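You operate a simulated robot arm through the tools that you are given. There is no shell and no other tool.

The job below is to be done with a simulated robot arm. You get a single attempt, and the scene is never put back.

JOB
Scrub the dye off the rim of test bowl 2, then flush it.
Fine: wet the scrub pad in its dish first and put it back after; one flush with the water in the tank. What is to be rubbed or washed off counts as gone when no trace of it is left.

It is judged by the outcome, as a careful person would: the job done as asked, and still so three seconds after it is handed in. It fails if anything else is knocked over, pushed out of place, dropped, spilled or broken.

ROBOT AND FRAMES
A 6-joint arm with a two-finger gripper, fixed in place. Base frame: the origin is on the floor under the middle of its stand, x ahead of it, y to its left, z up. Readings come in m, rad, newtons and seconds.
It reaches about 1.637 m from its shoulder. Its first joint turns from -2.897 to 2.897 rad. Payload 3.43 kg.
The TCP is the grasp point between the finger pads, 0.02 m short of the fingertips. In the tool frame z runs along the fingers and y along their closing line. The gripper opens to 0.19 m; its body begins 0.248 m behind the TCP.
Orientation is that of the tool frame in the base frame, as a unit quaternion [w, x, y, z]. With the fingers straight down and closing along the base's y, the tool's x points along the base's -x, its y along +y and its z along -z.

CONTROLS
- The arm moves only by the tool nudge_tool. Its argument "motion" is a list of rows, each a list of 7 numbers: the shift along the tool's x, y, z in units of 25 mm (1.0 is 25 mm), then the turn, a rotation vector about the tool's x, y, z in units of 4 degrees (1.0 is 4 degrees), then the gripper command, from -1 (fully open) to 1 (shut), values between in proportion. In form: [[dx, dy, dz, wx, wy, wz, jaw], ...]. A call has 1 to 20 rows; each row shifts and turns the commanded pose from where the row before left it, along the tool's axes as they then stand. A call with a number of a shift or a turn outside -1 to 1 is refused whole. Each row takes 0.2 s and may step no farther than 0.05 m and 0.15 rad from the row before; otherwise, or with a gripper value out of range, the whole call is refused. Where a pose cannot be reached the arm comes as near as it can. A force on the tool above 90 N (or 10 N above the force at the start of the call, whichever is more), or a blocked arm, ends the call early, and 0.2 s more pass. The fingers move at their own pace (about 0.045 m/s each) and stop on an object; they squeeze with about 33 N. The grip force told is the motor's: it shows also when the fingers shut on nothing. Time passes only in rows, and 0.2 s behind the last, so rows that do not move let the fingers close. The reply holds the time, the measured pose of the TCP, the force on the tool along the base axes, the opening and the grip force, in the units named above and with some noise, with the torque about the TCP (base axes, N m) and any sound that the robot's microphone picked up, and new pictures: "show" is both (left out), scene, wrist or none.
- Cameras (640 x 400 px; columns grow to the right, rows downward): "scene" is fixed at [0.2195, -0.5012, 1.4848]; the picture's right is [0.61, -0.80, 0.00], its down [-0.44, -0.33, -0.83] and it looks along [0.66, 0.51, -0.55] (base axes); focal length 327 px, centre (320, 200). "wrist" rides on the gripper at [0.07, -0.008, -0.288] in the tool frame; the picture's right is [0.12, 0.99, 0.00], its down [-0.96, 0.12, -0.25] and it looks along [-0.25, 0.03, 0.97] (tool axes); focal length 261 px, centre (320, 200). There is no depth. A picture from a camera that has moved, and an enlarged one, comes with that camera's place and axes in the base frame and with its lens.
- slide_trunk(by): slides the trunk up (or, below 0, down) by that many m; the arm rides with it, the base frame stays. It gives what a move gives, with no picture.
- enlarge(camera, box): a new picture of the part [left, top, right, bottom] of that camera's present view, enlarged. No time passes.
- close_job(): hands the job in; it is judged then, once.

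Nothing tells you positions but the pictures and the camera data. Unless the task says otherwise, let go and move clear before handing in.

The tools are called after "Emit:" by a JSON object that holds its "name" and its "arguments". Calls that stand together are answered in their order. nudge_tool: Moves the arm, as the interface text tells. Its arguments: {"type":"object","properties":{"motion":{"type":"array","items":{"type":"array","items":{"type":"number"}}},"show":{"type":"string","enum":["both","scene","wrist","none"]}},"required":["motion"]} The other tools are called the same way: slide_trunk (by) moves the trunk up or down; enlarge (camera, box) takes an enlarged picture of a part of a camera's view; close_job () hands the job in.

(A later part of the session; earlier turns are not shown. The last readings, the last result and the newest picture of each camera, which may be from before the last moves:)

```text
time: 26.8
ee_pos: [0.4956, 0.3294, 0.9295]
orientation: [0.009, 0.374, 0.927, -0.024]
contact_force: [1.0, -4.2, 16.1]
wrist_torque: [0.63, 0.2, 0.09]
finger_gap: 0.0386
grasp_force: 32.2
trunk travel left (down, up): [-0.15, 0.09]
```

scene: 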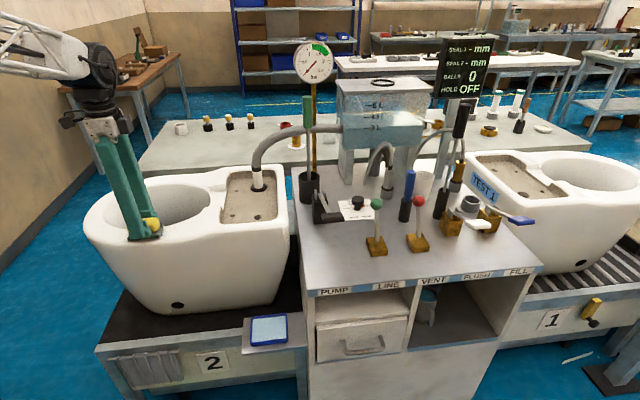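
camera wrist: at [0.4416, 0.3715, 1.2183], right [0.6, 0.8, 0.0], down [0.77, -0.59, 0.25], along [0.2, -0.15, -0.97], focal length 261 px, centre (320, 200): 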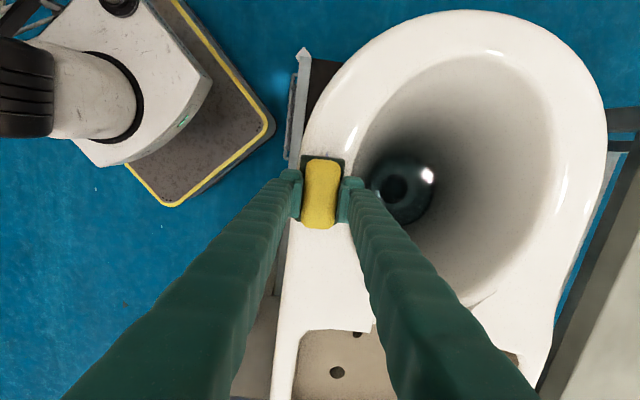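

Now the contact is at the opposite corner, so the true incline is about 1° each way. I'll halve the tilt and probe again.

Emit:
{"name": "nudge_tool", "arguments": {"motion": [[0, 0, -0.08, 0, 0, 0, 1], [0, 0, 0, -0.24, 0.24, 0, 1], [0, 0, 0.04, 0, 0, 0, 1], [0, 0, 0.04, 0, 0, 0, 1], [0, 0, 0.01, 0, 0, 0, 1], [0, 0, 0, 0, 0, 0, 1], [0, 0, 0, 0, 0, 0, 1]], "show": "none"}}

```text
time: 28.4
ee_pos: [0.496, 0.3307, 0.929]
orientation: [0.006, 0.375, 0.927, -0.012]
contact_force: [1.3, 2.3, 5.8]
wrist_torque: [-0.24, -0.09, 0.04]
finger_gap: 0.0388
grasp_force: 33.2
trunk travel left (down, up): [-0.15, 0.09]
```

Contact is back at the first corner, so the incline lies between 1° and 2°. I'll add half a degree.

Emit:
{"name": "nudge_tool", "arguments": {"motion": [[0, 0, -0.04, 0, 0, 0, 1], [0, 0, 0, 0.12, -0.12, 0, 1], [0, 0, 0.04, 0, 0, 0, 1], [0, 0, 0.04, 0, 0, 0, 1], [0, 0, 0.0, 0, 0, 0, 1], [0, 0, 0, 0, 0, 0, 1]], "show": "none"}}

```text
time: 29.8
ee_pos: [0.4977, 0.3299, 0.9291]
orientation: [0.007, 0.375, 0.927, -0.016]
contact_force: [-3.7, -1.7, 22.0]
wrist_torque: [-0.12, 0.11, 0.04]
finger_gap: 0.0385
grasp_force: 33.2
trunk travel left (down, up): [-0.15, 0.09]
```

The pad now sits flat, with 22 N centred under it. I'll start scrubbing with a sweep along the rim and monitor the force.

Emit:
{"name": "nudge_tool", "arguments": {"motion": [[0.3, 0, 0, 0, 0, 0, 1], [0.3, 0, 0, 0, 0, 0, 1], [0.3, 0, 0, 0, 0, 0, 1], [0.3, 0, 0, 0, 0, 0, 1]], "show": "none"}}

```text
time: 30.8
ee_pos: [0.4767, 0.3501, 0.9263]
orientation: [0.007, 0.375, 0.927, -0.017]
contact_force: [5.0, -4.9, 14.2]
wrist_torque: [0.55, 0.05, -0.09]
finger_gap: 0.0386
grasp_force: 33.0
trunk travel left (down, up): [-0.15, 0.09]
```

The force stays moderate. Sweeping back the other way through the centre.

Emit:
{"name": "nudge_tool", "arguments": {"motion": [[-0.3, 0, 0, 0, 0, 0, 1], [-0.3, 0, 0, 0, 0, 0, 1], [-0.3, 0, 0, 0, 0, 0, 1], [-0.3, 0, 0, 0, 0, 0, 1], [-0.3, 0, 0, 0, 0, 0, 1], [-0.3, 0, 0, 0, 0, 0, 1]], "show": "none"}}

```text
time: 32.2
ee_pos: [0.5091, 0.3197, 0.9281]
orientation: [0.007, 0.374, 0.927, -0.017]
contact_force: [-6.4, 6.5, 16.1]
wrist_torque: [-0.61, -0.02, -0.18]
finger_gap: 0.0387
grasp_force: 33.4
trunk travel left (down, up): [-0.15, 0.09]
```

Forces are well behaved. I'll finish the outward stroke, make a few full strokes, then lift and inspect.

Emit:
{"name": "nudge_tool", "arguments": {"motion": [[-0.35, 0, 0, 0, 0, 0, 1], [-0.35, 0, 0, 0, 0, 0, 1], [0.4, 0, 0, 0, 0, 0, 1], [0.4, 0, 0, 0, 0, 0, 1], [0.4, 0, 0, 0, 0, 0, 1], [0.4, 0, 0, 0, 0, 0, 1], [0.4, 0, 0, 0, 0, 0, 1], [0.4, 0, 0, 0, 0, 0, 1], [-0.4, 0, 0, 0, 0, 0, 1], [-0.4, 0, 0, 0, 0, 0, 1], [-0.4, 0, 0, 0, 0, 0, 1], [-0.4, 0, 0, 0, 0, 0, 1], [-0.4, 0, 0, 0, 0, 0, 1], [-0.4, 0, 0, 0, 0, 0, 1]], "show": "both"}}

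Emit:
{"name": "enlarge", "arguments": {"camera": "scene", "box": [85, 190, 205, 270]}}

Emit:
{"name": "enlarge", "arguments": {"camera": "wrist", "box": [260, 130, 390, 260]}}

```text
time: 35.2
ee_pos: [0.5192, 0.307, 0.929]
orientation: [0.007, 0.375, 0.927, -0.017]
contact_force: [-3.2, 3.1, 7.9]
wrist_torque: [-0.32, -0.03, -0.1]
finger_gap: 0.0388
grasp_force: 33.3
trunk travel left (down, up): [-0.15, 0.09]
camera wrist: at [0.4637, 0.3592, 1.2151], right [0.6, 0.8, -0.03], down [0.77, -0.58, 0.27], along [0.2, -0.19, -0.96], focal length 261 px, centre (320, 200)
```

scene: 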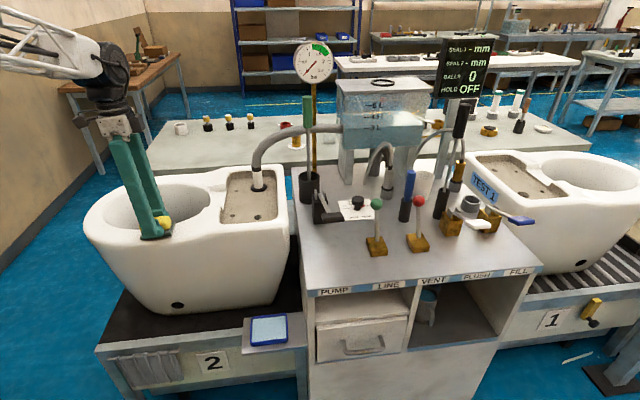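
wrist: 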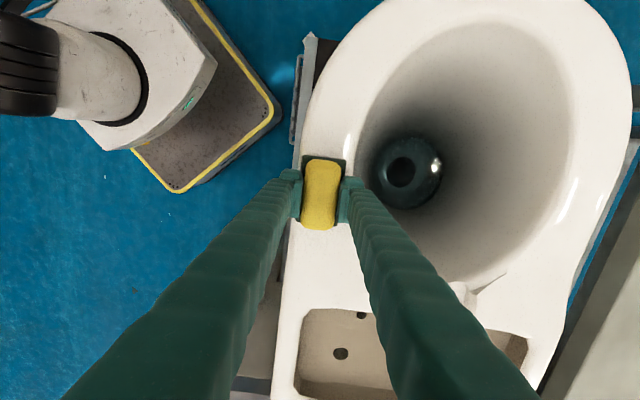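

```text
5.00 times, centred on (145, 230) of scene
camera zoom: at [0.2195, -0.5012, 1.4848], right [0.61, -0.8, 0.0], down [-0.44, -0.33, -0.83], along [0.66, 0.51, -0.55], focal length 1634 px, centre (1195, 50)
```

zoom: 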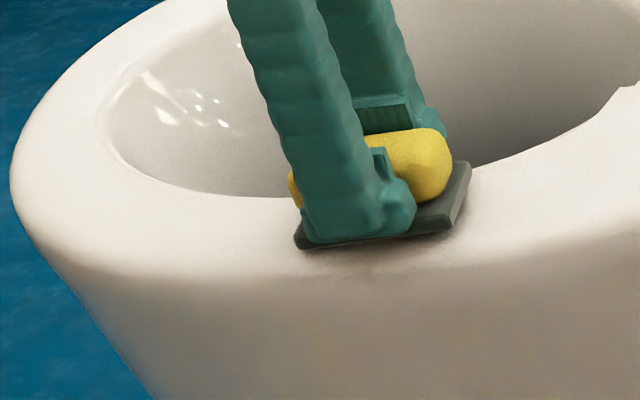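

```text
3.08 times, centred on (325, 195) of wrist
camera zoom: at [0.4637, 0.3592, 1.2151], right [0.6, 0.8, -0.03], down [0.77, -0.58, 0.27], along [0.2, -0.19, -0.96], focal length 802 px, centre (305, 215)
```

zoom: 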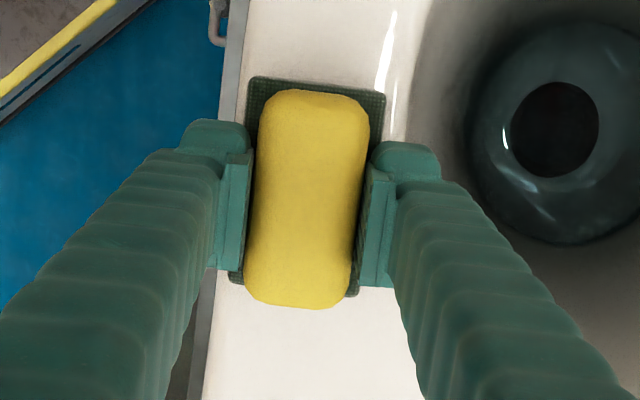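

The far part of the dye already looks gone. I'll lift the pad and move it outward to inspect the whole area.

Emit:
{"name": "nudge_tool", "arguments": {"motion": [[0, 0, -0.5, 0, 0, 0, 1], [0, 0, -1, 0, 0, 0, 1], [0, 0, -0.5, 0, 0, 0, 1], [0, -1, 0, 0, 0, 0, 1], [0, -1, 0, 0, 0, 0, 1], [0, -1, 0, 0, 0, 0, 1], [0, -1, 0, 0, 0, 0, 1], [0, 0, 0, 0, 0, 0, 1]], "show": "both"}}

Emit:
{"name": "enlarge", "arguments": {"camera": "scene", "box": [100, 200, 200, 270]}}

Emit:
{"name": "enlarge", "arguments": {"camera": "wrist", "box": [340, 110, 460, 230]}}

```text
time: 37.0
ee_pos: [0.4503, 0.2372, 0.9812]
orientation: [0.007, 0.375, 0.927, -0.017]
contact_force: [0.3, 0.6, -1.2]
wrist_torque: [-0.01, 0.02, 0.0]
finger_gap: 0.0386
grasp_force: 32.8
trunk travel left (down, up): [-0.15, 0.09]
camera wrist: at [0.3936, 0.289, 1.2671], right [0.6, 0.8, -0.03], down [0.77, -0.58, 0.27], along [0.2, -0.19, -0.96], focal length 261 px, centre (320, 200)
```

scene: 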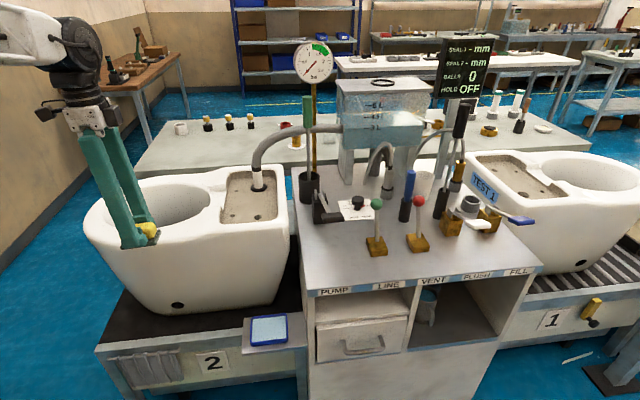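
wrist: 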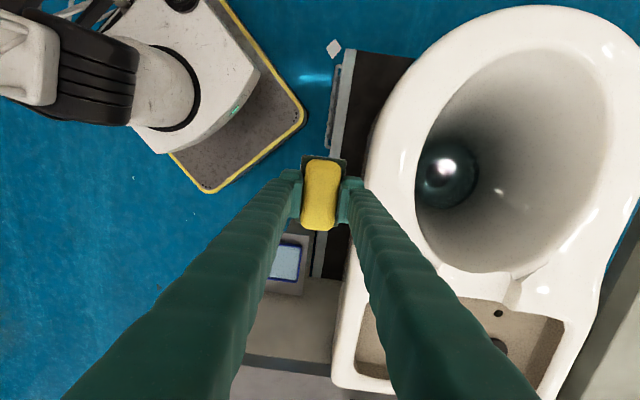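

```text
5.71 times, centred on (150, 235) of scene
camera zoom: at [0.2195, -0.5012, 1.4848], right [0.61, -0.8, 0.0], down [-0.44, -0.33, -0.83], along [0.66, 0.51, -0.55], focal length 1868 px, centre (1291, 0)
```

zoom: 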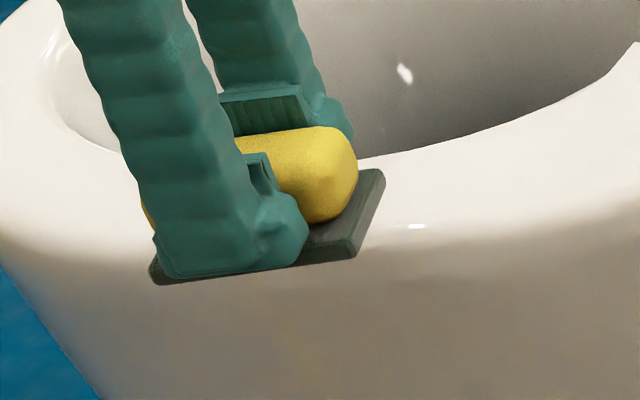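

```text
3.33 times, centred on (400, 170) of wrist
camera zoom: at [0.3936, 0.289, 1.2671], right [0.6, 0.8, -0.03], down [0.77, -0.58, 0.27], along [0.2, -0.19, -0.96], focal length 869 px, centre (53, 300)
```

zoom: 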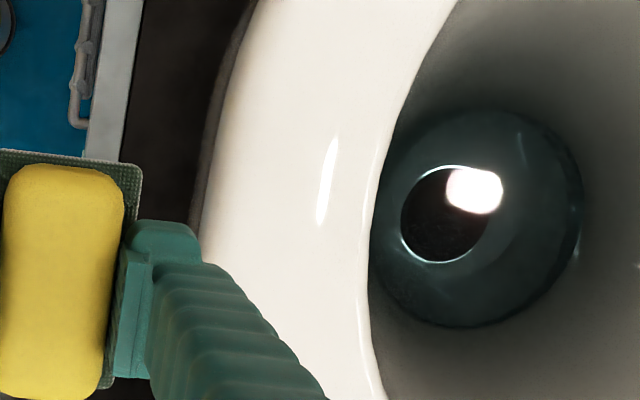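

The visible stretch is clean. I'll undo the tilt and move back toward the dish at a safe height, so both cameras can see the whole former dye area.

Emit:
{"name": "nudge_tool", "arguments": {"motion": [[0, 0, -0.4, -0.38, 0.38, 0, 1], [-1, 0, -0.4, 0, 0, 0, 1], [-1, 0, 0, 0, 0, 0, 1], [-1, 0, 0, 0, 0, 0, 1], [-1, 0, 0, 0, 0, 0, 1], [-1, 0, 0, 0, 0, 0, 1], [-1, 0, 0, 0, 0, 0, 1], [0, 0, 0, 0, 0, 0, 1]], "show": "both"}}

Emit:
{"name": "enlarge", "arguments": {"camera": "scene", "box": [90, 195, 210, 270]}}

Emit:
{"name": "enlarge", "arguments": {"camera": "wrist", "box": [320, 0, 480, 130]}}

```text
time: 38.8
ee_pos: [0.5579, 0.1331, 1.0006]
orientation: [0.0, 0.374, 0.927, 0.001]
contact_force: [-0.3, -0.8, -0.3]
wrist_torque: [0.0, 0.0, -0.01]
finger_gap: 0.0388
grasp_force: 33.5
trunk travel left (down, up): [-0.15, 0.09]
camera wrist: at [0.5022, 0.175, 1.2891], right [0.6, 0.8, 0.0], down [0.77, -0.58, 0.25], along [0.2, -0.15, -0.97], focal length 261 px, centre (320, 200)
```

scene: 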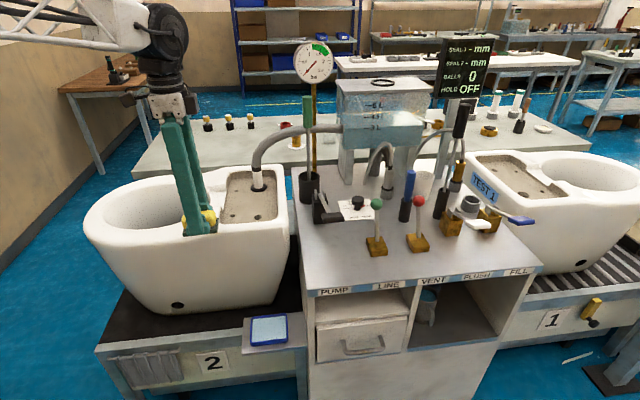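
wrist: 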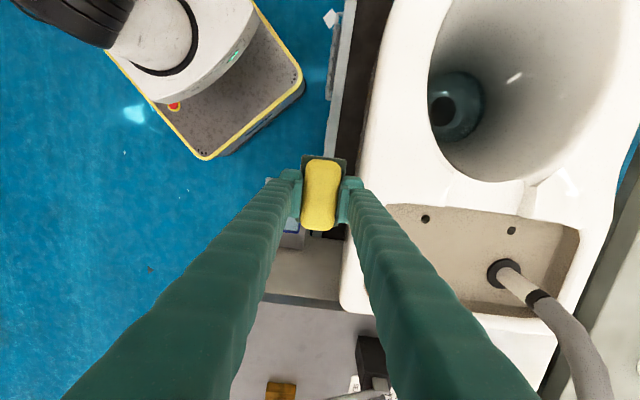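

```text
5.33 times, centred on (150, 232) of scene
camera zoom: at [0.2195, -0.5012, 1.4848], right [0.61, -0.8, 0.0], down [-0.44, -0.33, -0.83], along [0.66, 0.51, -0.55], focal length 1743 px, centre (1227, 27)
```

zoom: 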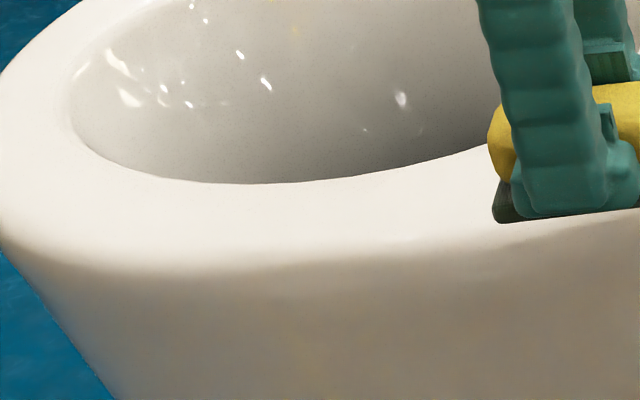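

```text
3.08 times, centred on (400, 65) of wrist
camera zoom: at [0.5022, 0.175, 1.2891], right [0.6, 0.8, 0.0], down [0.77, -0.58, 0.25], along [0.2, -0.15, -0.97], focal length 802 px, centre (74, 615)
```

zoom: 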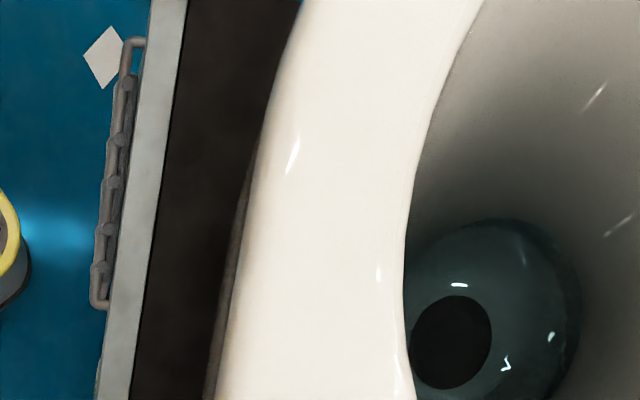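

The rim looks clean. I'll zoom harder over the former dye spot to be sure no faint trace remains.

Emit:
{"name": "enlarge", "arguments": {"camera": "scene", "box": [120, 218, 185, 250]}}

Emit:
{"name": "enlarge", "arguments": {"camera": "wrist", "box": [370, 20, 450, 80]}}

Emit:
{"name": "enlarge", "arguments": {"camera": "wrist", "box": [355, 70, 455, 135]}}

```text
9.85 times, centred on (152, 234) of scene
camera zoom: at [0.2195, -0.5012, 1.4848], right [0.61, -0.8, 0.0], down [-0.44, -0.33, -0.83], along [0.66, 0.51, -0.55], focal length 3218 px, centre (1969, -135)
```

zoom: 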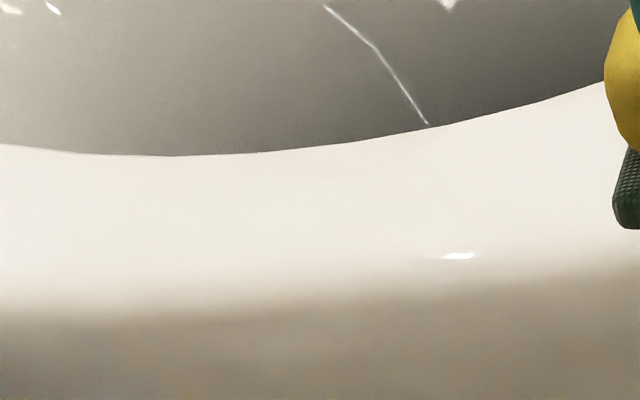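

```text
6.67 times, centred on (410, 50) of wrist
camera zoom: at [0.5022, 0.175, 1.2891], right [0.6, 0.8, 0.0], down [0.77, -0.58, 0.25], along [0.2, -0.15, -0.97], focal length 1738 px, centre (-280, 1200)
```

zoom: 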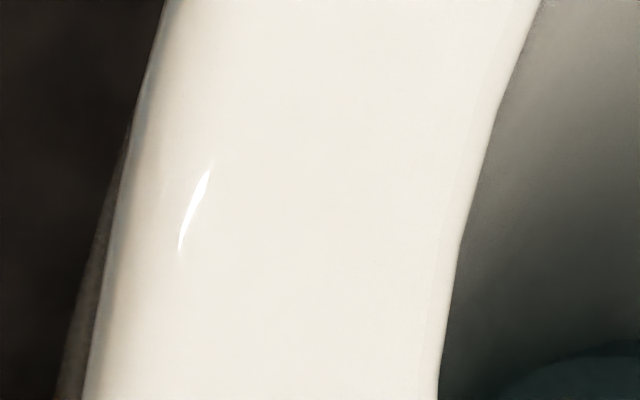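

```text
6.15 times, centred on (405, 102) of wrist
camera zoom: at [0.5022, 0.175, 1.2891], right [0.6, 0.8, 0.0], down [0.77, -0.58, 0.25], along [0.2, -0.15, -0.97], focal length 1604 px, centre (-203, 800)
```

zoom: 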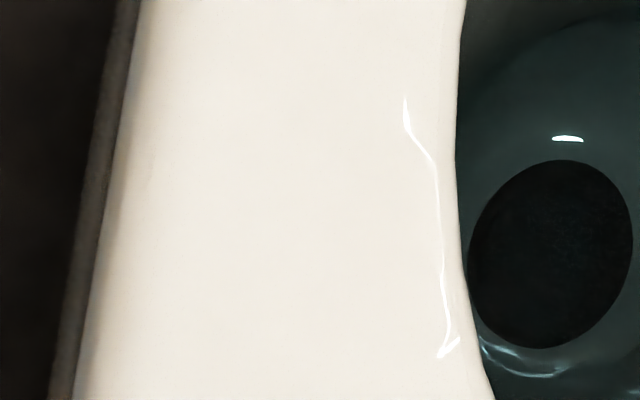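

No trace of dye remains, and the rim is clean and just wet. Next I carry the pad back above its dish.

Emit:
{"name": "nudge_tool", "arguments": {"motion": [[-0.93, -0.49, 0, 0, 0, 0, 1], [-0.93, -0.49, 0, 0, 0, 0, 1], [-0.93, -0.49, 0, 0, 0, 0, 1], [-0.93, -0.49, 0, 0, 0, 0, 1], [-0.93, -0.49, 0, 0, 0, 0, 1], [-0.94, -0.49, 0, 0, 0, 0, 1], [0, 0, 1, 0, 0, 0, 1], [0, 0, 1, 0, 0, 0, 1], [0, 0, 1, 0, 0, 0, 1], [0, 0, 1, 0, 0, 0, 1], [0, 0, 1, 0, 0, 0, 1], [0, 0, 1, 0, 0, 0, 1], [0, 0, 1, 0, 0, 0, 1], [0, 0, 1, 0, 0, 0, 1], [0, 0, 1, 0, 0, 0, 1], [0, 0, 1, 0, 0, 0, 1], [0, 0, 1, 0, 0, 0, 1], [0, 0, 0.6, 0, 0, 0, 1], [0, 0, 0, 0, 0, 0, 1]], "show": "both"}}

Emit:
{"name": "enlarge", "arguments": {"camera": "scene", "box": [230, 280, 310, 355]}}

Emit:
{"name": "enlarge", "arguments": {"camera": "wrist", "box": [260, 120, 390, 250]}}

```text
time: 42.8
ee_pos: [0.6106, -0.0169, 0.7096]
orientation: [0.0, 0.374, 0.927, 0.0]
contact_force: [-1.3, -0.1, -1.9]
wrist_torque: [0.0, 0.01, 0.0]
finger_gap: 0.0385
grasp_force: 33.3
trunk travel left (down, up): [-0.15, 0.09]
camera wrist: at [0.554, 0.0257, 0.998], right [0.6, 0.8, 0.0], down [0.77, -0.59, 0.25], along [0.2, -0.15, -0.97], focal length 261 px, centre (320, 200)
```

scene: 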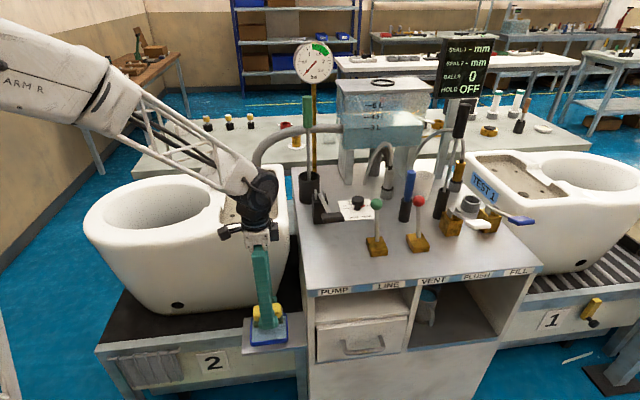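
wrist: 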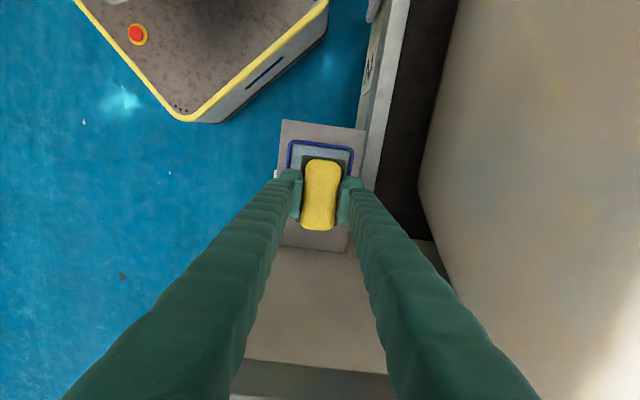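

```text
5.33 times, centred on (270, 318) of scene
camera zoom: at [0.2195, -0.5012, 1.4848], right [0.61, -0.8, 0.0], down [-0.44, -0.33, -0.83], along [0.66, 0.51, -0.55], focal length 1743 px, centre (587, -427)
```

zoom: 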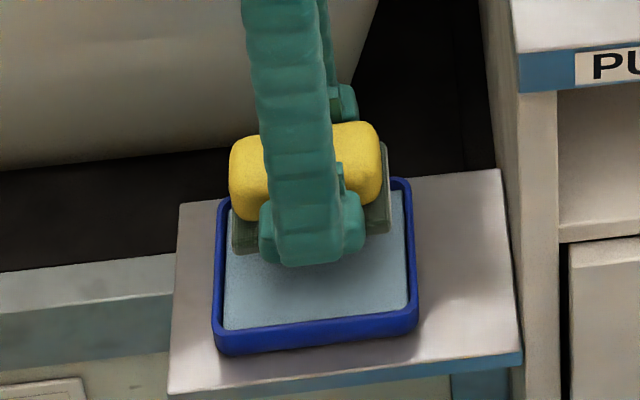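

```text
3.08 times, centred on (325, 185) of wrist
camera zoom: at [0.554, 0.0257, 0.998], right [0.6, 0.8, 0.0], down [0.77, -0.59, 0.25], along [0.2, -0.15, -0.97], focal length 802 px, centre (305, 246)
```

zoom: 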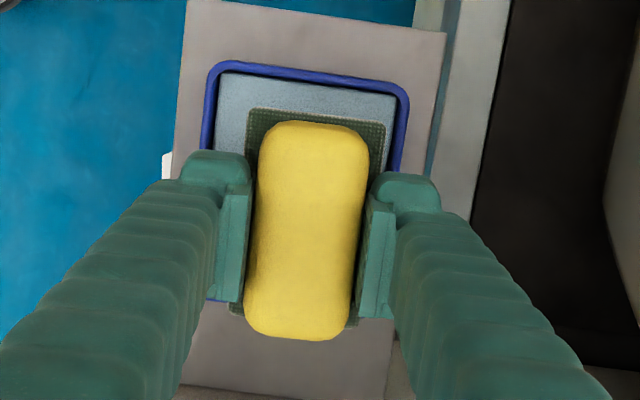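

The pad is above the dish at nearly the same pose as when it was lifted. I'll correct 2–3 mm and set it down gently.

Emit:
{"name": "nudge_tool", "arguments": {"motion": [[0.09, -0.09, 0, 0, 0, 0, 1], [0, 0, 0.6, 0, 0, 0, 1], [0, 0, 0.6, 0, 0, 0, 1], [0, 0, 0.12, 0, 0, 0, 1], [0, 0, 0.04, 0, 0, 0, 1], [0, 0, 0, 0, 0, 0, 1]], "show": "both"}}

Emit:
{"name": "enlarge", "arguments": {"camera": "wrist", "box": [260, 120, 390, 250]}}

```text
time: 44.2
ee_pos: [0.605, -0.0167, 0.6765]
orientation: [0.001, 0.375, 0.927, 0.0]
contact_force: [-0.3, -0.6, -0.9]
wrist_torque: [0.01, 0.01, 0.01]
finger_gap: 0.0384
grasp_force: 32.9
trunk travel left (down, up): [-0.15, 0.09]
camera wrist: at [0.5495, 0.0251, 0.9644], right [0.6, 0.8, 0.0], down [0.77, -0.59, 0.25], along [0.2, -0.15, -0.97], focal length 261 px, centre (320, 200)
```

scene: 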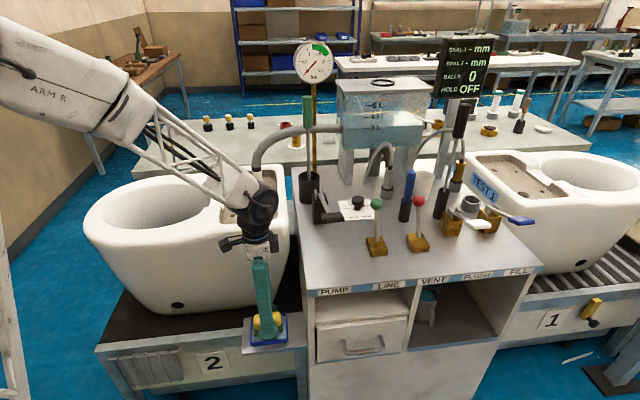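
wrist: 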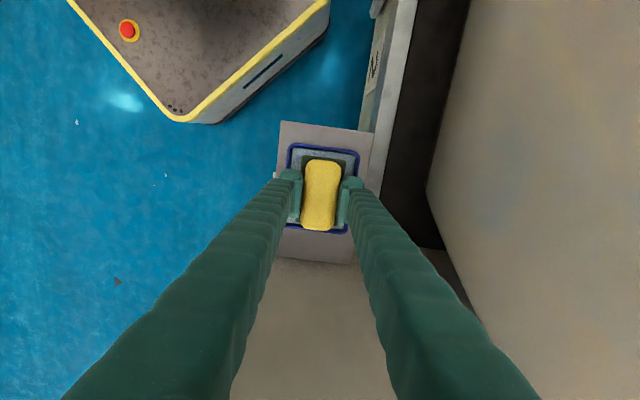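

```text
3.08 times, centred on (325, 185) of wrist
camera zoom: at [0.5495, 0.0251, 0.9644], right [0.6, 0.8, 0.0], down [0.77, -0.59, 0.25], along [0.2, -0.15, -0.97], focal length 802 px, centre (305, 246)
```

zoom: 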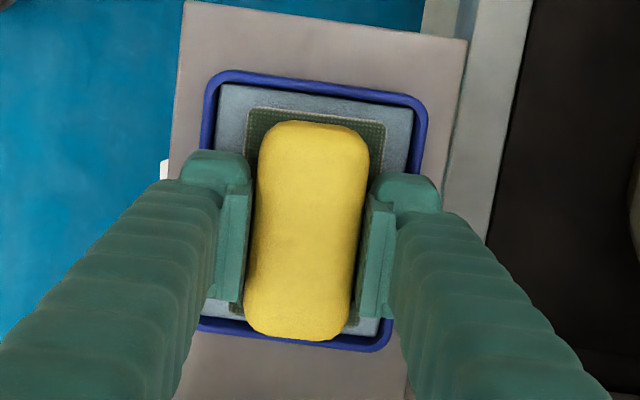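

The pad is well aligned inside the dish. I'll lower the last 2–3 mm until I feel light contact.

Emit:
{"name": "nudge_tool", "arguments": {"motion": [[0.03, 0, 0.06, 0, 0, 0, 1], [0, 0, 0.03, 0, 0, 0, 1], [0, 0, 0.02, 0, 0, 0, 1], [0, 0, 0, 0, 0, 0, 1]], "show": "none"}}

```text
time: 45.2
ee_pos: [0.6048, -0.0168, 0.6741]
orientation: [0.0, 0.376, 0.927, 0.0]
contact_force: [1.1, 0.3, -1.6]
wrist_torque: [-0.02, -0.01, -0.01]
finger_gap: 0.0387
grasp_force: 33.1
trunk travel left (down, up): [-0.15, 0.09]
```

Emit:
{"name": "nudge_tool", "arguments": {"motion": [[0, 0, 0.02, 0, 0, 0, 1], [0, 0, 0.02, 0, 0, 0, 1], [0, 0, 0, 0, 0, 0, 1]], "show": "none"}}

```text
time: 46.0
ee_pos: [0.6052, -0.0171, 0.6736]
orientation: [0.0, 0.374, 0.927, 0.0]
contact_force: [1.0, 0.0, 0.0]
wrist_torque: [0.01, 0.0, 0.0]
finger_gap: 0.0384
grasp_force: 32.8
trunk travel left (down, up): [-0.15, 0.09]
```

Almost touching. I'll lower half a millimetre more, then open the fingers gently.

Emit:
{"name": "nudge_tool", "arguments": {"motion": [[0, 0, 0.02, 0, 0, 0, 1], [0, 0, 0, 0, 0, 0, 1], [0, 0, 0, 0, 0, 0, 0.5], [0, 0, 0, 0, 0, 0, 0.3], [0, 0, 0, 0, 0, 0, 0.3], [0, 0, 0, 0, 0, 0, 0.3]], "show": "both"}}

Emit:
{"name": "enlarge", "arguments": {"camera": "wrist", "box": [260, 120, 390, 250]}}

Emit:
{"name": "enlarge", "arguments": {"camera": "scene", "box": [230, 280, 310, 355]}}

```text
time: 47.4
ee_pos: [0.6046, -0.0167, 0.6714]
orientation: [0.0, 0.376, 0.927, 0.0]
contact_force: [-0.6, 0.2, -0.2]
wrist_torque: [0.0, -0.01, -0.02]
finger_gap: 0.0664
grasp_force: 0.0
trunk travel left (down, up): [-0.15, 0.09]
camera wrist: at [0.5487, 0.0255, 0.9603], right [0.6, 0.8, 0.0], down [0.77, -0.59, 0.25], along [0.2, -0.15, -0.97], focal length 261 px, centre (320, 200)
```

scene: 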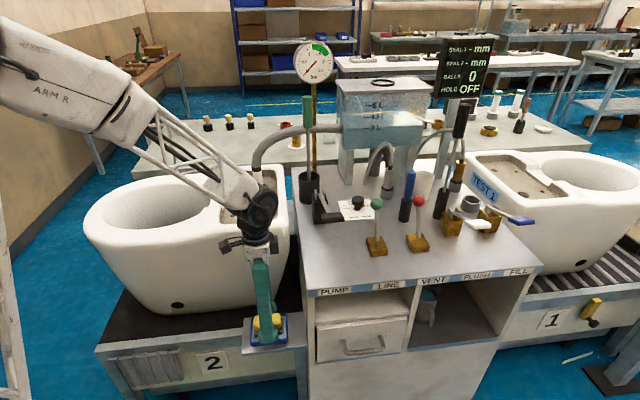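
wrist: 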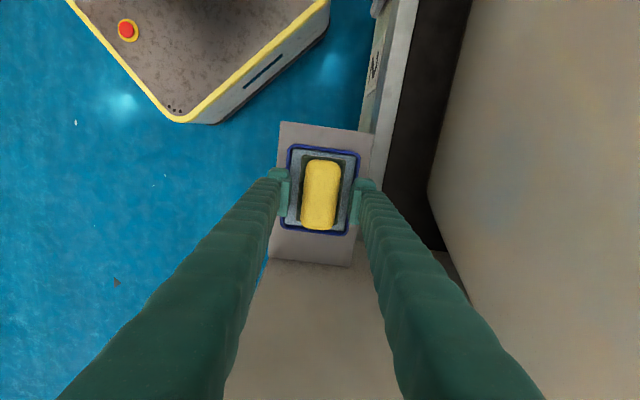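

```text
3.08 times, centred on (325, 185) of wrist
camera zoom: at [0.5487, 0.0255, 0.9603], right [0.6, 0.8, 0.0], down [0.77, -0.59, 0.25], along [0.2, -0.15, -0.97], focal length 802 px, centre (305, 246)
```

zoom: 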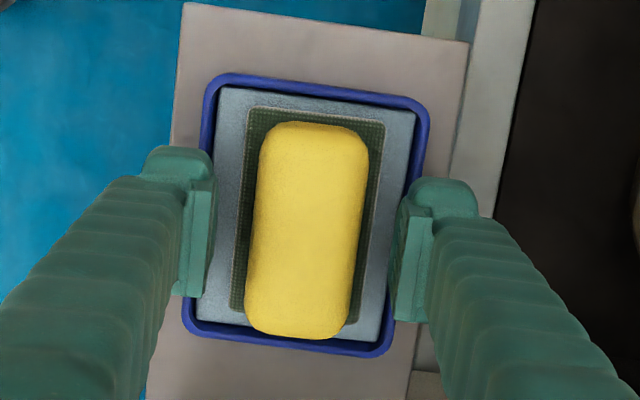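

```text
5.33 times, centred on (270, 318) of scene
camera zoom: at [0.2195, -0.5012, 1.4848], right [0.61, -0.8, 0.0], down [-0.44, -0.33, -0.83], along [0.66, 0.51, -0.55], focal length 1743 px, centre (587, -427)
```

zoom: 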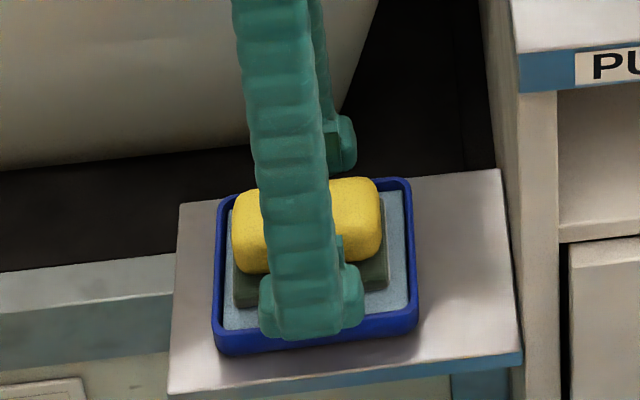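

The pad is released and sits in its dish as before. I'll rise straight up well clear, then go look at the FLUSH lever.

Emit:
{"name": "nudge_tool", "arguments": {"motion": [[0, 0, -0.5, 0, 0, 0, 0.3], [0, 0, -1, 0, 0, 0, 0.3], [0, 0, -1, 0, 0, 0, 0.3], [0, 0, -1, 0, 0, 0, 0.3], [0, 0, -1, 0, 0, 0, 0.3], [0, 0, -1, 0, 0, 0, 0.3], [0, 0, -1, 0, 0, 0, 0.3], [0, 0, -1, 0, 0, 0, 0.3], [0, 0, -1, 0, 0, 0, 0.3], [0, 0, -1, 0, 0, 0, 0.3], [0, 0, -1, 0, 0, 0, 0.3], [0, 0, -1, 0, 0, 0, 0.3], [0, 0, -1, 0, 0, 0, 0.3], [0, 0, -1, 0, 0, 0, 0.3], [0, 0, -1, 0, 0, 0, 0.3], [0, 0, -1, 0, 0, 0, 0.3], [0, 0, -1, 0, 0, 0, 0.3], [0, 0, -1, 0, 0, 0, 0.3], [0, 0, -1, 0, 0, 0, 0.3], [0, 0, -1, 0, 0, 0, 0.3]], "show": "both"}}

Emit:
{"name": "enlarge", "arguments": {"camera": "scene", "box": [230, 290, 320, 355]}}

Emit:
{"name": "enlarge", "arguments": {"camera": "wrist", "box": [250, 100, 400, 250]}}

```text
time: 51.6
ee_pos: [0.6053, -0.0162, 1.1617]
orientation: [0.0, 0.374, 0.927, 0.0]
contact_force: [0.0, -0.1, 1.0]
wrist_torque: [-0.01, -0.01, -0.02]
finger_gap: 0.0669
grasp_force: 0.0
trunk travel left (down, up): [-0.15, 0.09]
camera wrist: at [0.5499, 0.0258, 1.4504], right [0.6, 0.8, 0.0], down [0.77, -0.59, 0.25], along [0.2, -0.15, -0.97], focal length 261 px, centre (320, 200)
```

scene: 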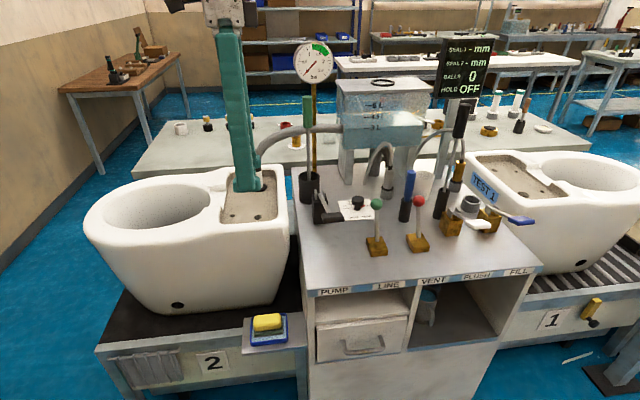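
wrist: 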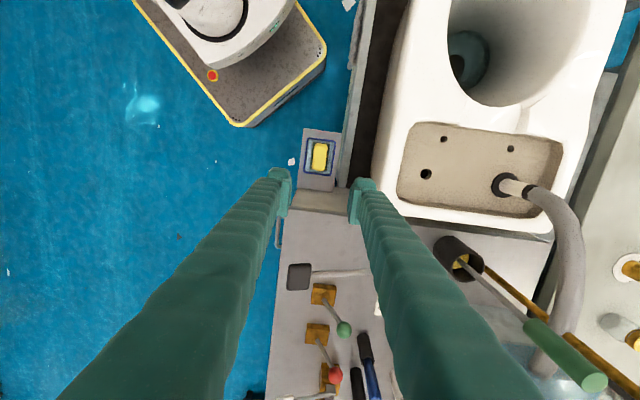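

```text
6.15 times, centred on (275, 322) of scene
camera zoom: at [0.2195, -0.5012, 1.4848], right [0.61, -0.8, 0.0], down [-0.44, -0.33, -0.83], along [0.66, 0.51, -0.55], focal length 2012 px, centre (597, -554)
```

zoom: 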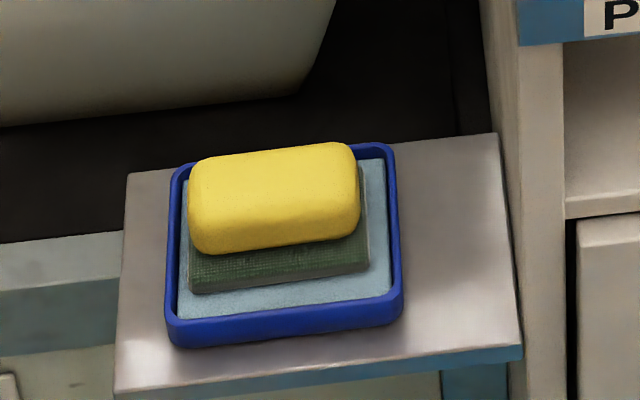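

```text
2.67 times, centred on (325, 175) of wrist
camera zoom: at [0.5499, 0.0258, 1.4504], right [0.6, 0.8, 0.0], down [0.77, -0.59, 0.25], along [0.2, -0.15, -0.97], focal length 695 px, centre (307, 267)
```

zoom: 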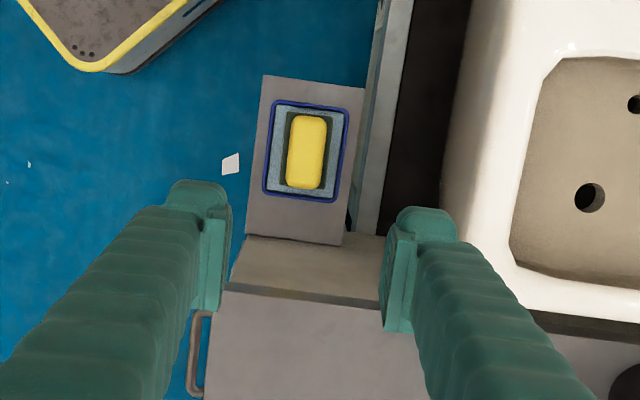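

The pad is back in the dish. Next I move sideways along the console front at a safe height to view the FLUSH lever from above.

Emit:
{"name": "nudge_tool", "arguments": {"motion": [[0, 0, -1, 0, 0, 0, 0.3], [0, 0, -1, 0, 0, 0, 0.3], [-1, 0, 0, 0, 0, 0, 0.3], [-1, 0, 0, 0, 0, 0, 0.3], [-1, 0, 0, 0, 0, 0, 0.3], [-1, 0, 0, 0, 0, 0, 0.3], [-1, 0, 0, 0, 0, 0, 0.3], [-1, 0, 0, 0, 0, 0, 0.3], [-1, 0, 0, 0, 0, 0, 0.3], [-1, 0, 0, 0, 0, 0, 0.3], [-1, 0, 0, 0, 0, 0, 0.3], [-1, 0, 0, 0, 0, 0, 0.3], [-1, 0, 0, 0, 0, 0, 0.3], [-1, 0, 0, 0, 0, 0, 0.3], [-1, 0, 0, 0, 0, 0, 0.3], [-1, 0, 0, 0, 0, 0, 0.3]], "show": "both"}}

```text
time: 55.0
ee_pos: [0.8569, -0.2594, 1.2115]
orientation: [0.002, 0.375, 0.927, 0.0]
contact_force: [0.2, 0.2, 0.7]
wrist_torque: [-0.11, -0.12, -0.03]
finger_gap: 0.0664
grasp_force: 0.0
trunk travel left (down, up): [-0.15, 0.09]
camera wrist: at [0.8005, -0.2179, 1.4989], right [0.6, 0.8, 0.0], down [0.77, -0.59, 0.25], along [0.2, -0.15, -0.97], focal length 261 px, centre (320, 200)
```

scene: 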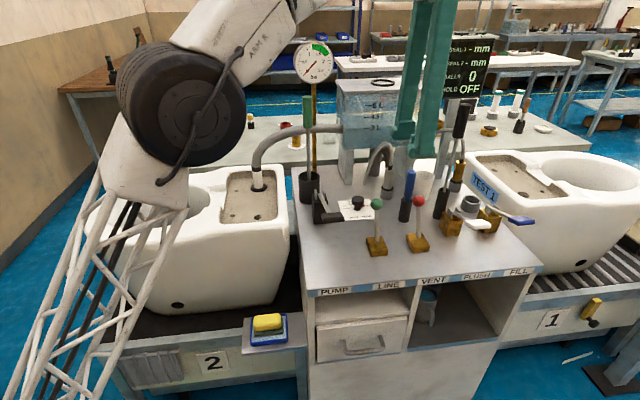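
wrist: 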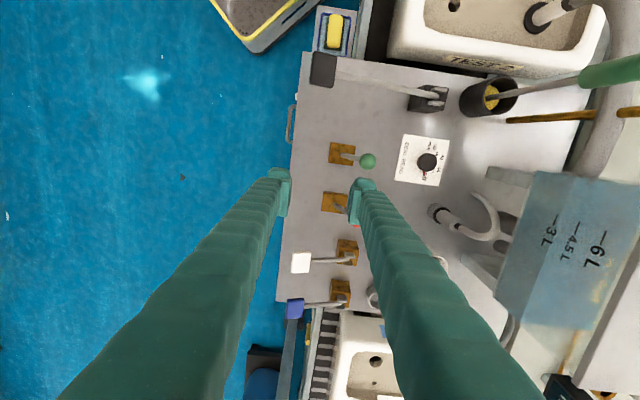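

From above, the white FLUSH paddle reaches toward the front of the console from its brass valve. I'll zoom to triangulate it.

Emit:
{"name": "enlarge", "arguments": {"camera": "wrist", "box": [270, 220, 390, 330]}}

Emit:
{"name": "enlarge", "arguments": {"camera": "scene", "box": [425, 180, 545, 260]}}

Emit:
{"name": "enlarge", "arguments": {"camera": "wrist", "box": [430, 80, 640, 400]}}

```text
3.64 times, centred on (330, 275) of wrist
camera zoom: at [0.8005, -0.2179, 1.4989], right [0.6, 0.8, 0.0], down [0.77, -0.59, 0.25], along [0.2, -0.15, -0.97], focal length 948 px, centre (284, -73)
```

zoom: 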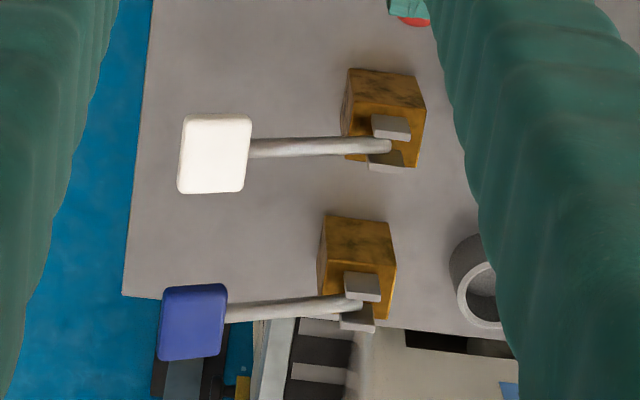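

```text
5.00 times, centred on (485, 220) of scene
camera zoom: at [0.2195, -0.5012, 1.4848], right [0.61, -0.8, 0.0], down [-0.44, -0.33, -0.83], along [0.66, 0.51, -0.55], focal length 1634 px, centre (-505, 100)
```

zoom: 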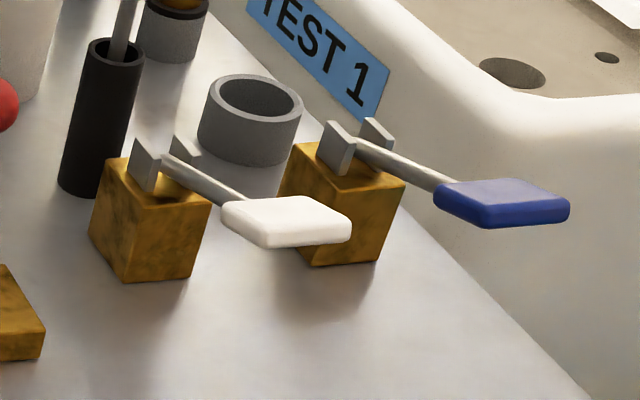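

```text
1.25 times, centred on (535, 240) of wrist
camera zoom: at [0.8005, -0.2179, 1.4989], right [0.6, 0.8, 0.0], down [0.77, -0.59, 0.25], along [0.2, -0.15, -0.97], focal length 326 px, centre (51, 150)
```

zoom: 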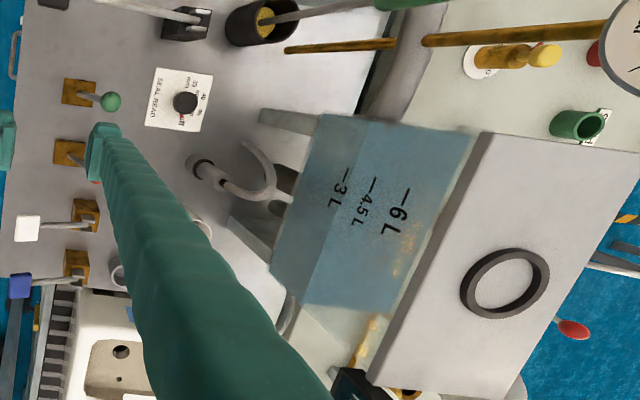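

The FLUSH paddle centre is at about (1.002, -0.422, 0.965). Its pivot is at about (1.081, -0.341, 0.925), so the lever slopes up and should be pressed down. I'll close the fingers and move above the paddle.

Emit:
{"name": "nudge_tool", "arguments": {"motion": [[-0.9, -0.07, 0, 0, 0, 0, 1], [-0.9, -0.07, 0, 0, 0, 0, 1], [-0.9, -0.07, 0, 0, 0, 0, 1], [-0.9, -0.07, 0, 0, 0, 0, 1], [-0.9, -0.07, 0, 0, 0, 0, 1], [-0.9, -0.07, 0, 0, 0, 0, 1], [-0.9, -0.07, 0, 0, 0, 0, 1], [-0.9, -0.07, 0, 0, 0, 0, 1], [-0.9, -0.07, 0, 0, 0, 0, 1], [-0.6, -0.02, 0, 0, 0, 0, 1], [0, 0, 1, 0, 0, 0, 1], [0, 0, 1, 0, 0, 0, 1], [0, 0, 1, 0, 0, 0, 1], [0, 0, 1, 0, 0, 0, 1], [0, 0, 1, 0, 0, 0, 1], [0, 0, 1, 0, 0, 0, 1], [0, 0, 0, 0, 0, 0, 1]], "show": "both"}}

```text
time: 58.6
ee_pos: [0.9284, -0.3928, 0.9683]
orientation: [0.0, 0.374, 0.927, 0.0]
contact_force: [-0.1, -0.4, 0.4]
wrist_torque: [-0.03, 0.0, 0.0]
finger_gap: 0.0001
grasp_force: 33.0
out of reach, approached as far as the arm can: row 1, 2, 3, 4, 5, 6, 7, 8, 9, 10
trunk travel left (down, up): [-0.15, 0.09]
camera wrist: at [0.8718, -0.3508, 1.2558], right [0.6, 0.8, 0.0], down [0.77, -0.59, 0.25], along [0.2, -0.15, -0.97], focal length 261 px, centre (320, 200)
```

scene: 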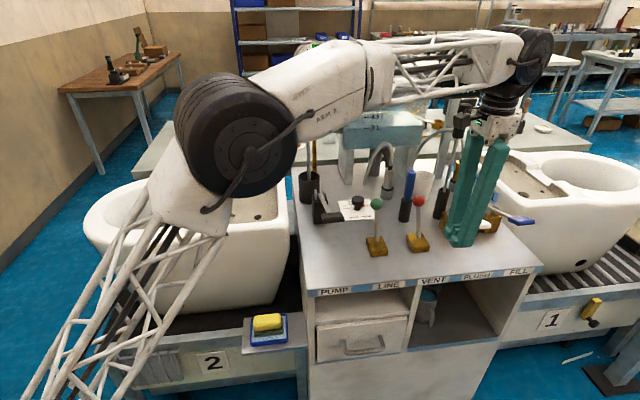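
wrist: 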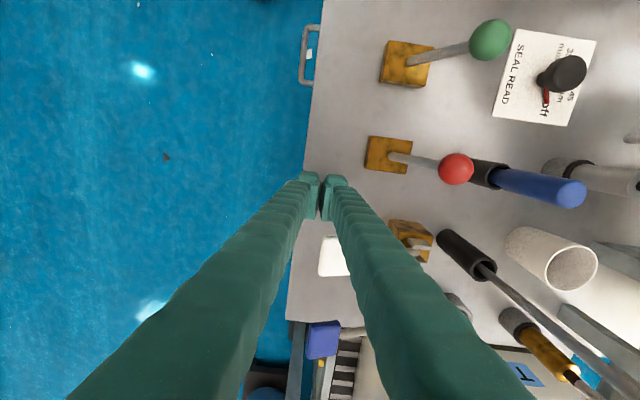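

Some rows at the higher altitude were out of reach, and the tool ended at (0.928, -0.393, 0.968), just in front of the paddle with no contact. I'll check the surroundings before going on.

Emit:
{"name": "enlarge", "arguments": {"camera": "scene", "box": [380, 60, 560, 270]}}

Emit:
{"name": "enlarge", "arguments": {"camera": "wrist", "box": [270, 120, 480, 380]}}

Emit:
{"name": "enlarge", "arguments": {"camera": "scene", "box": [420, 180, 520, 260]}}

```text
1.90 times, centred on (470, 165) of scene
camera zoom: at [0.2195, -0.5012, 1.4848], right [0.61, -0.8, 0.0], down [-0.44, -0.33, -0.83], along [0.66, 0.51, -0.55], focal length 623 px, centre (34, 267)
```

zoom: 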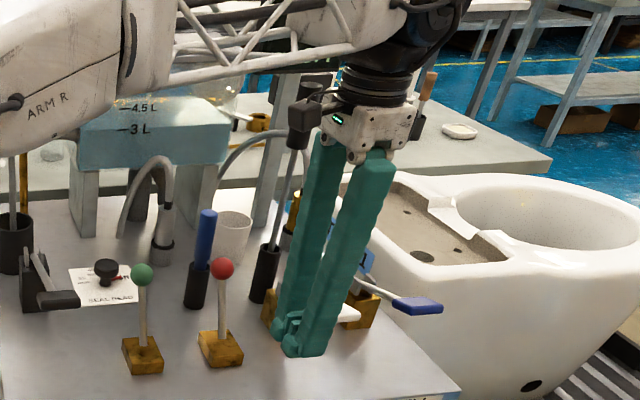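

```text
1.54 times, centred on (375, 250) of wrist
camera zoom: at [0.8718, -0.3508, 1.2558], right [0.6, 0.8, 0.0], down [0.77, -0.59, 0.25], along [0.2, -0.15, -0.97], focal length 401 px, centre (235, 123)
```

zoom: 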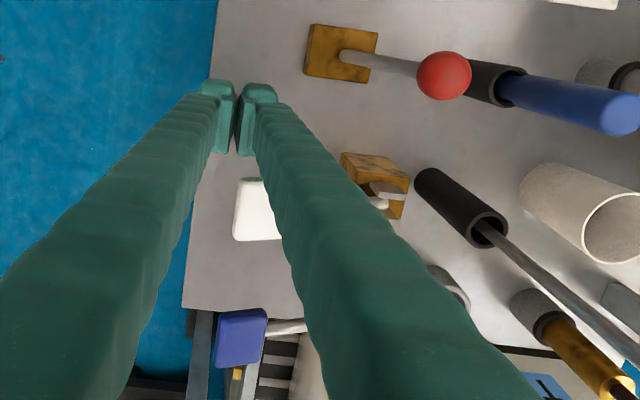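

```text
5.00 times, centred on (470, 220) of scene
camera zoom: at [0.2195, -0.5012, 1.4848], right [0.61, -0.8, 0.0], down [-0.44, -0.33, -0.83], along [0.66, 0.51, -0.55], focal length 1634 px, centre (-430, 100)
```

zoom: 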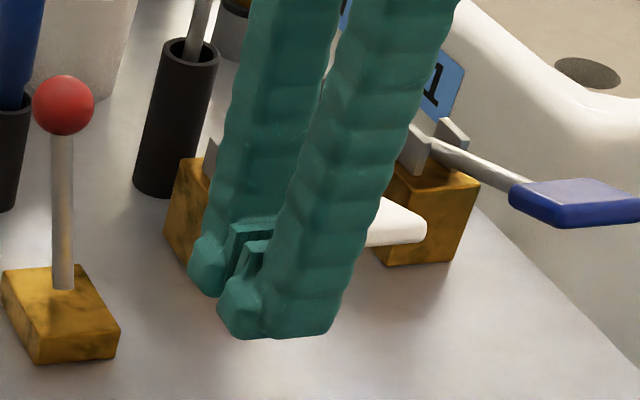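

Nothing is disturbed and the paddle is untouched, about 3 cm from the fingers. I'll raise the trunk, which lifts the tool straight up and extends reach at this height.

Emit:
{"name": "slide_trunk", "arguments": {"by": 0.085}}

```text
time: 59.8
ee_pos: [0.9277, -0.3927, 1.0519]
orientation: [0.0, 0.374, 0.927, -0.001]
contact_force: [0.7, 0.3, 0.1]
wrist_torque: [-0.03, -0.01, -0.01]
finger_gap: 0.0
grasp_force: 32.7
trunk travel left (down, up): [-0.235, 0.005]
```

The tool is at z 1.05 with the tips about 5 cm above the paddle. Now I move over the paddle in small steps.

Emit:
{"name": "nudge_tool", "arguments": {"motion": [[-0.5, 0.2, 0, 0, 0, 0, 1], [-0.5, 0.2, 0, 0, 0, 0, 1], [-0.5, 0.2, 0, 0, 0, 0, 1], [0, 0, 0, 0, 0, 0, 1]], "show": "none"}}

```text
time: 60.8
ee_pos: [0.9654, -0.4089, 1.0506]
orientation: [0.0, 0.373, 0.928, 0.001]
contact_force: [0.1, -0.1, 0.5]
wrist_torque: [-0.02, 0.03, 0.04]
finger_gap: 0.0
grasp_force: 33.4
trunk travel left (down, up): [-0.235, 0.005]
```

Emit:
{"name": "nudge_tool", "arguments": {"motion": [[-0.5, 0.2, 0, 0, 0, 0, 1], [-0.5, 0.2, 0, 0, 0, 0, 1], [-0.44, 0.2, 0, 0, 0, 0, 1], [0, 0, 0, 0, 0, 0, 1]], "show": "both"}}

Emit:
{"name": "enlarge", "arguments": {"camera": "scene", "box": [420, 170, 540, 260]}}

Emit:
{"name": "enlarge", "arguments": {"camera": "wrist", "box": [250, 130, 410, 260]}}

```text
time: 61.8
ee_pos: [1.0027, -0.4219, 1.0504]
orientation: [0.0, 0.375, 0.927, 0.0]
contact_force: [0.4, 0.5, -0.9]
wrist_torque: [0.0, 0.09, -0.02]
finger_gap: 0.0
grasp_force: 33.0
trunk travel left (down, up): [-0.235, 0.005]
camera wrist: at [0.9457, -0.3808, 1.34], right [0.6, 0.8, 0.0], down [0.77, -0.59, 0.25], along [0.2, -0.15, -0.97], focal length 261 px, centre (320, 200)
```

scene: 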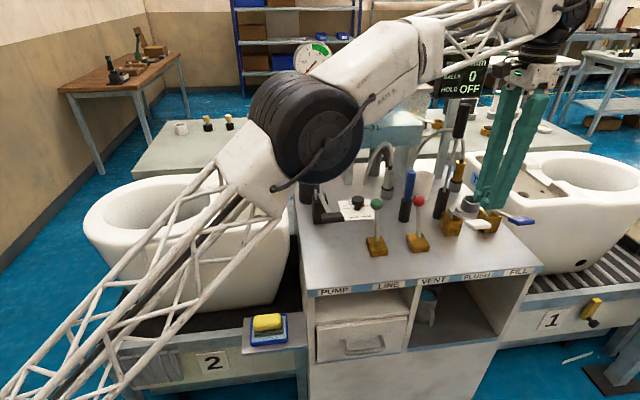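
wrist: 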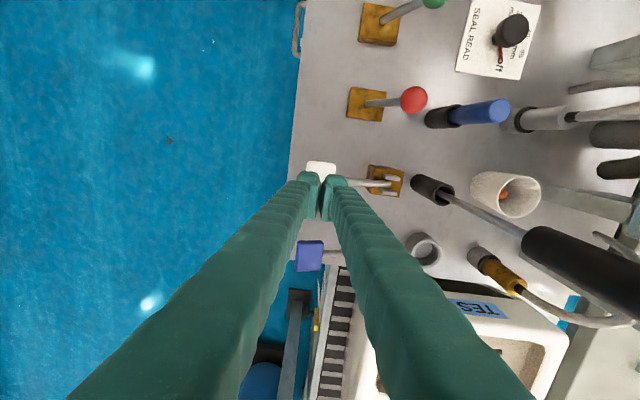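

```text
4.44 times, centred on (480, 215) of scene
camera zoom: at [0.2195, -0.5012, 1.4848], right [0.61, -0.8, 0.0], down [-0.44, -0.33, -0.83], along [0.66, 0.51, -0.55], focal length 1453 px, centre (-391, 133)
```

zoom: 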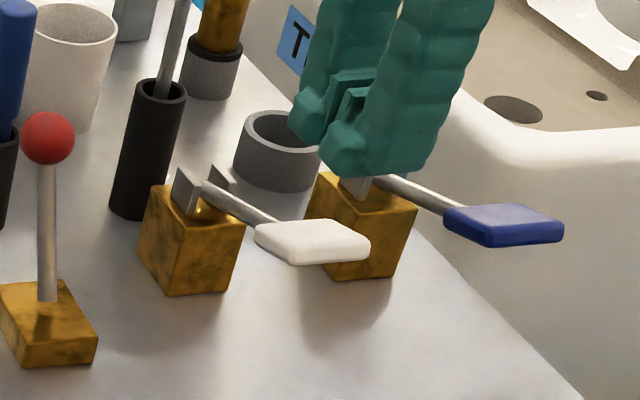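

```text
3.08 times, centred on (330, 195) of wrist
camera zoom: at [0.9457, -0.3808, 1.34], right [0.6, 0.8, 0.0], down [0.77, -0.59, 0.25], along [0.2, -0.15, -0.97], focal length 802 px, centre (289, 215)
```

zoom: 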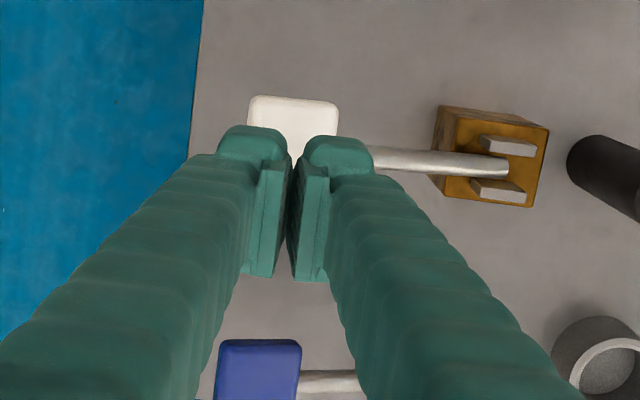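

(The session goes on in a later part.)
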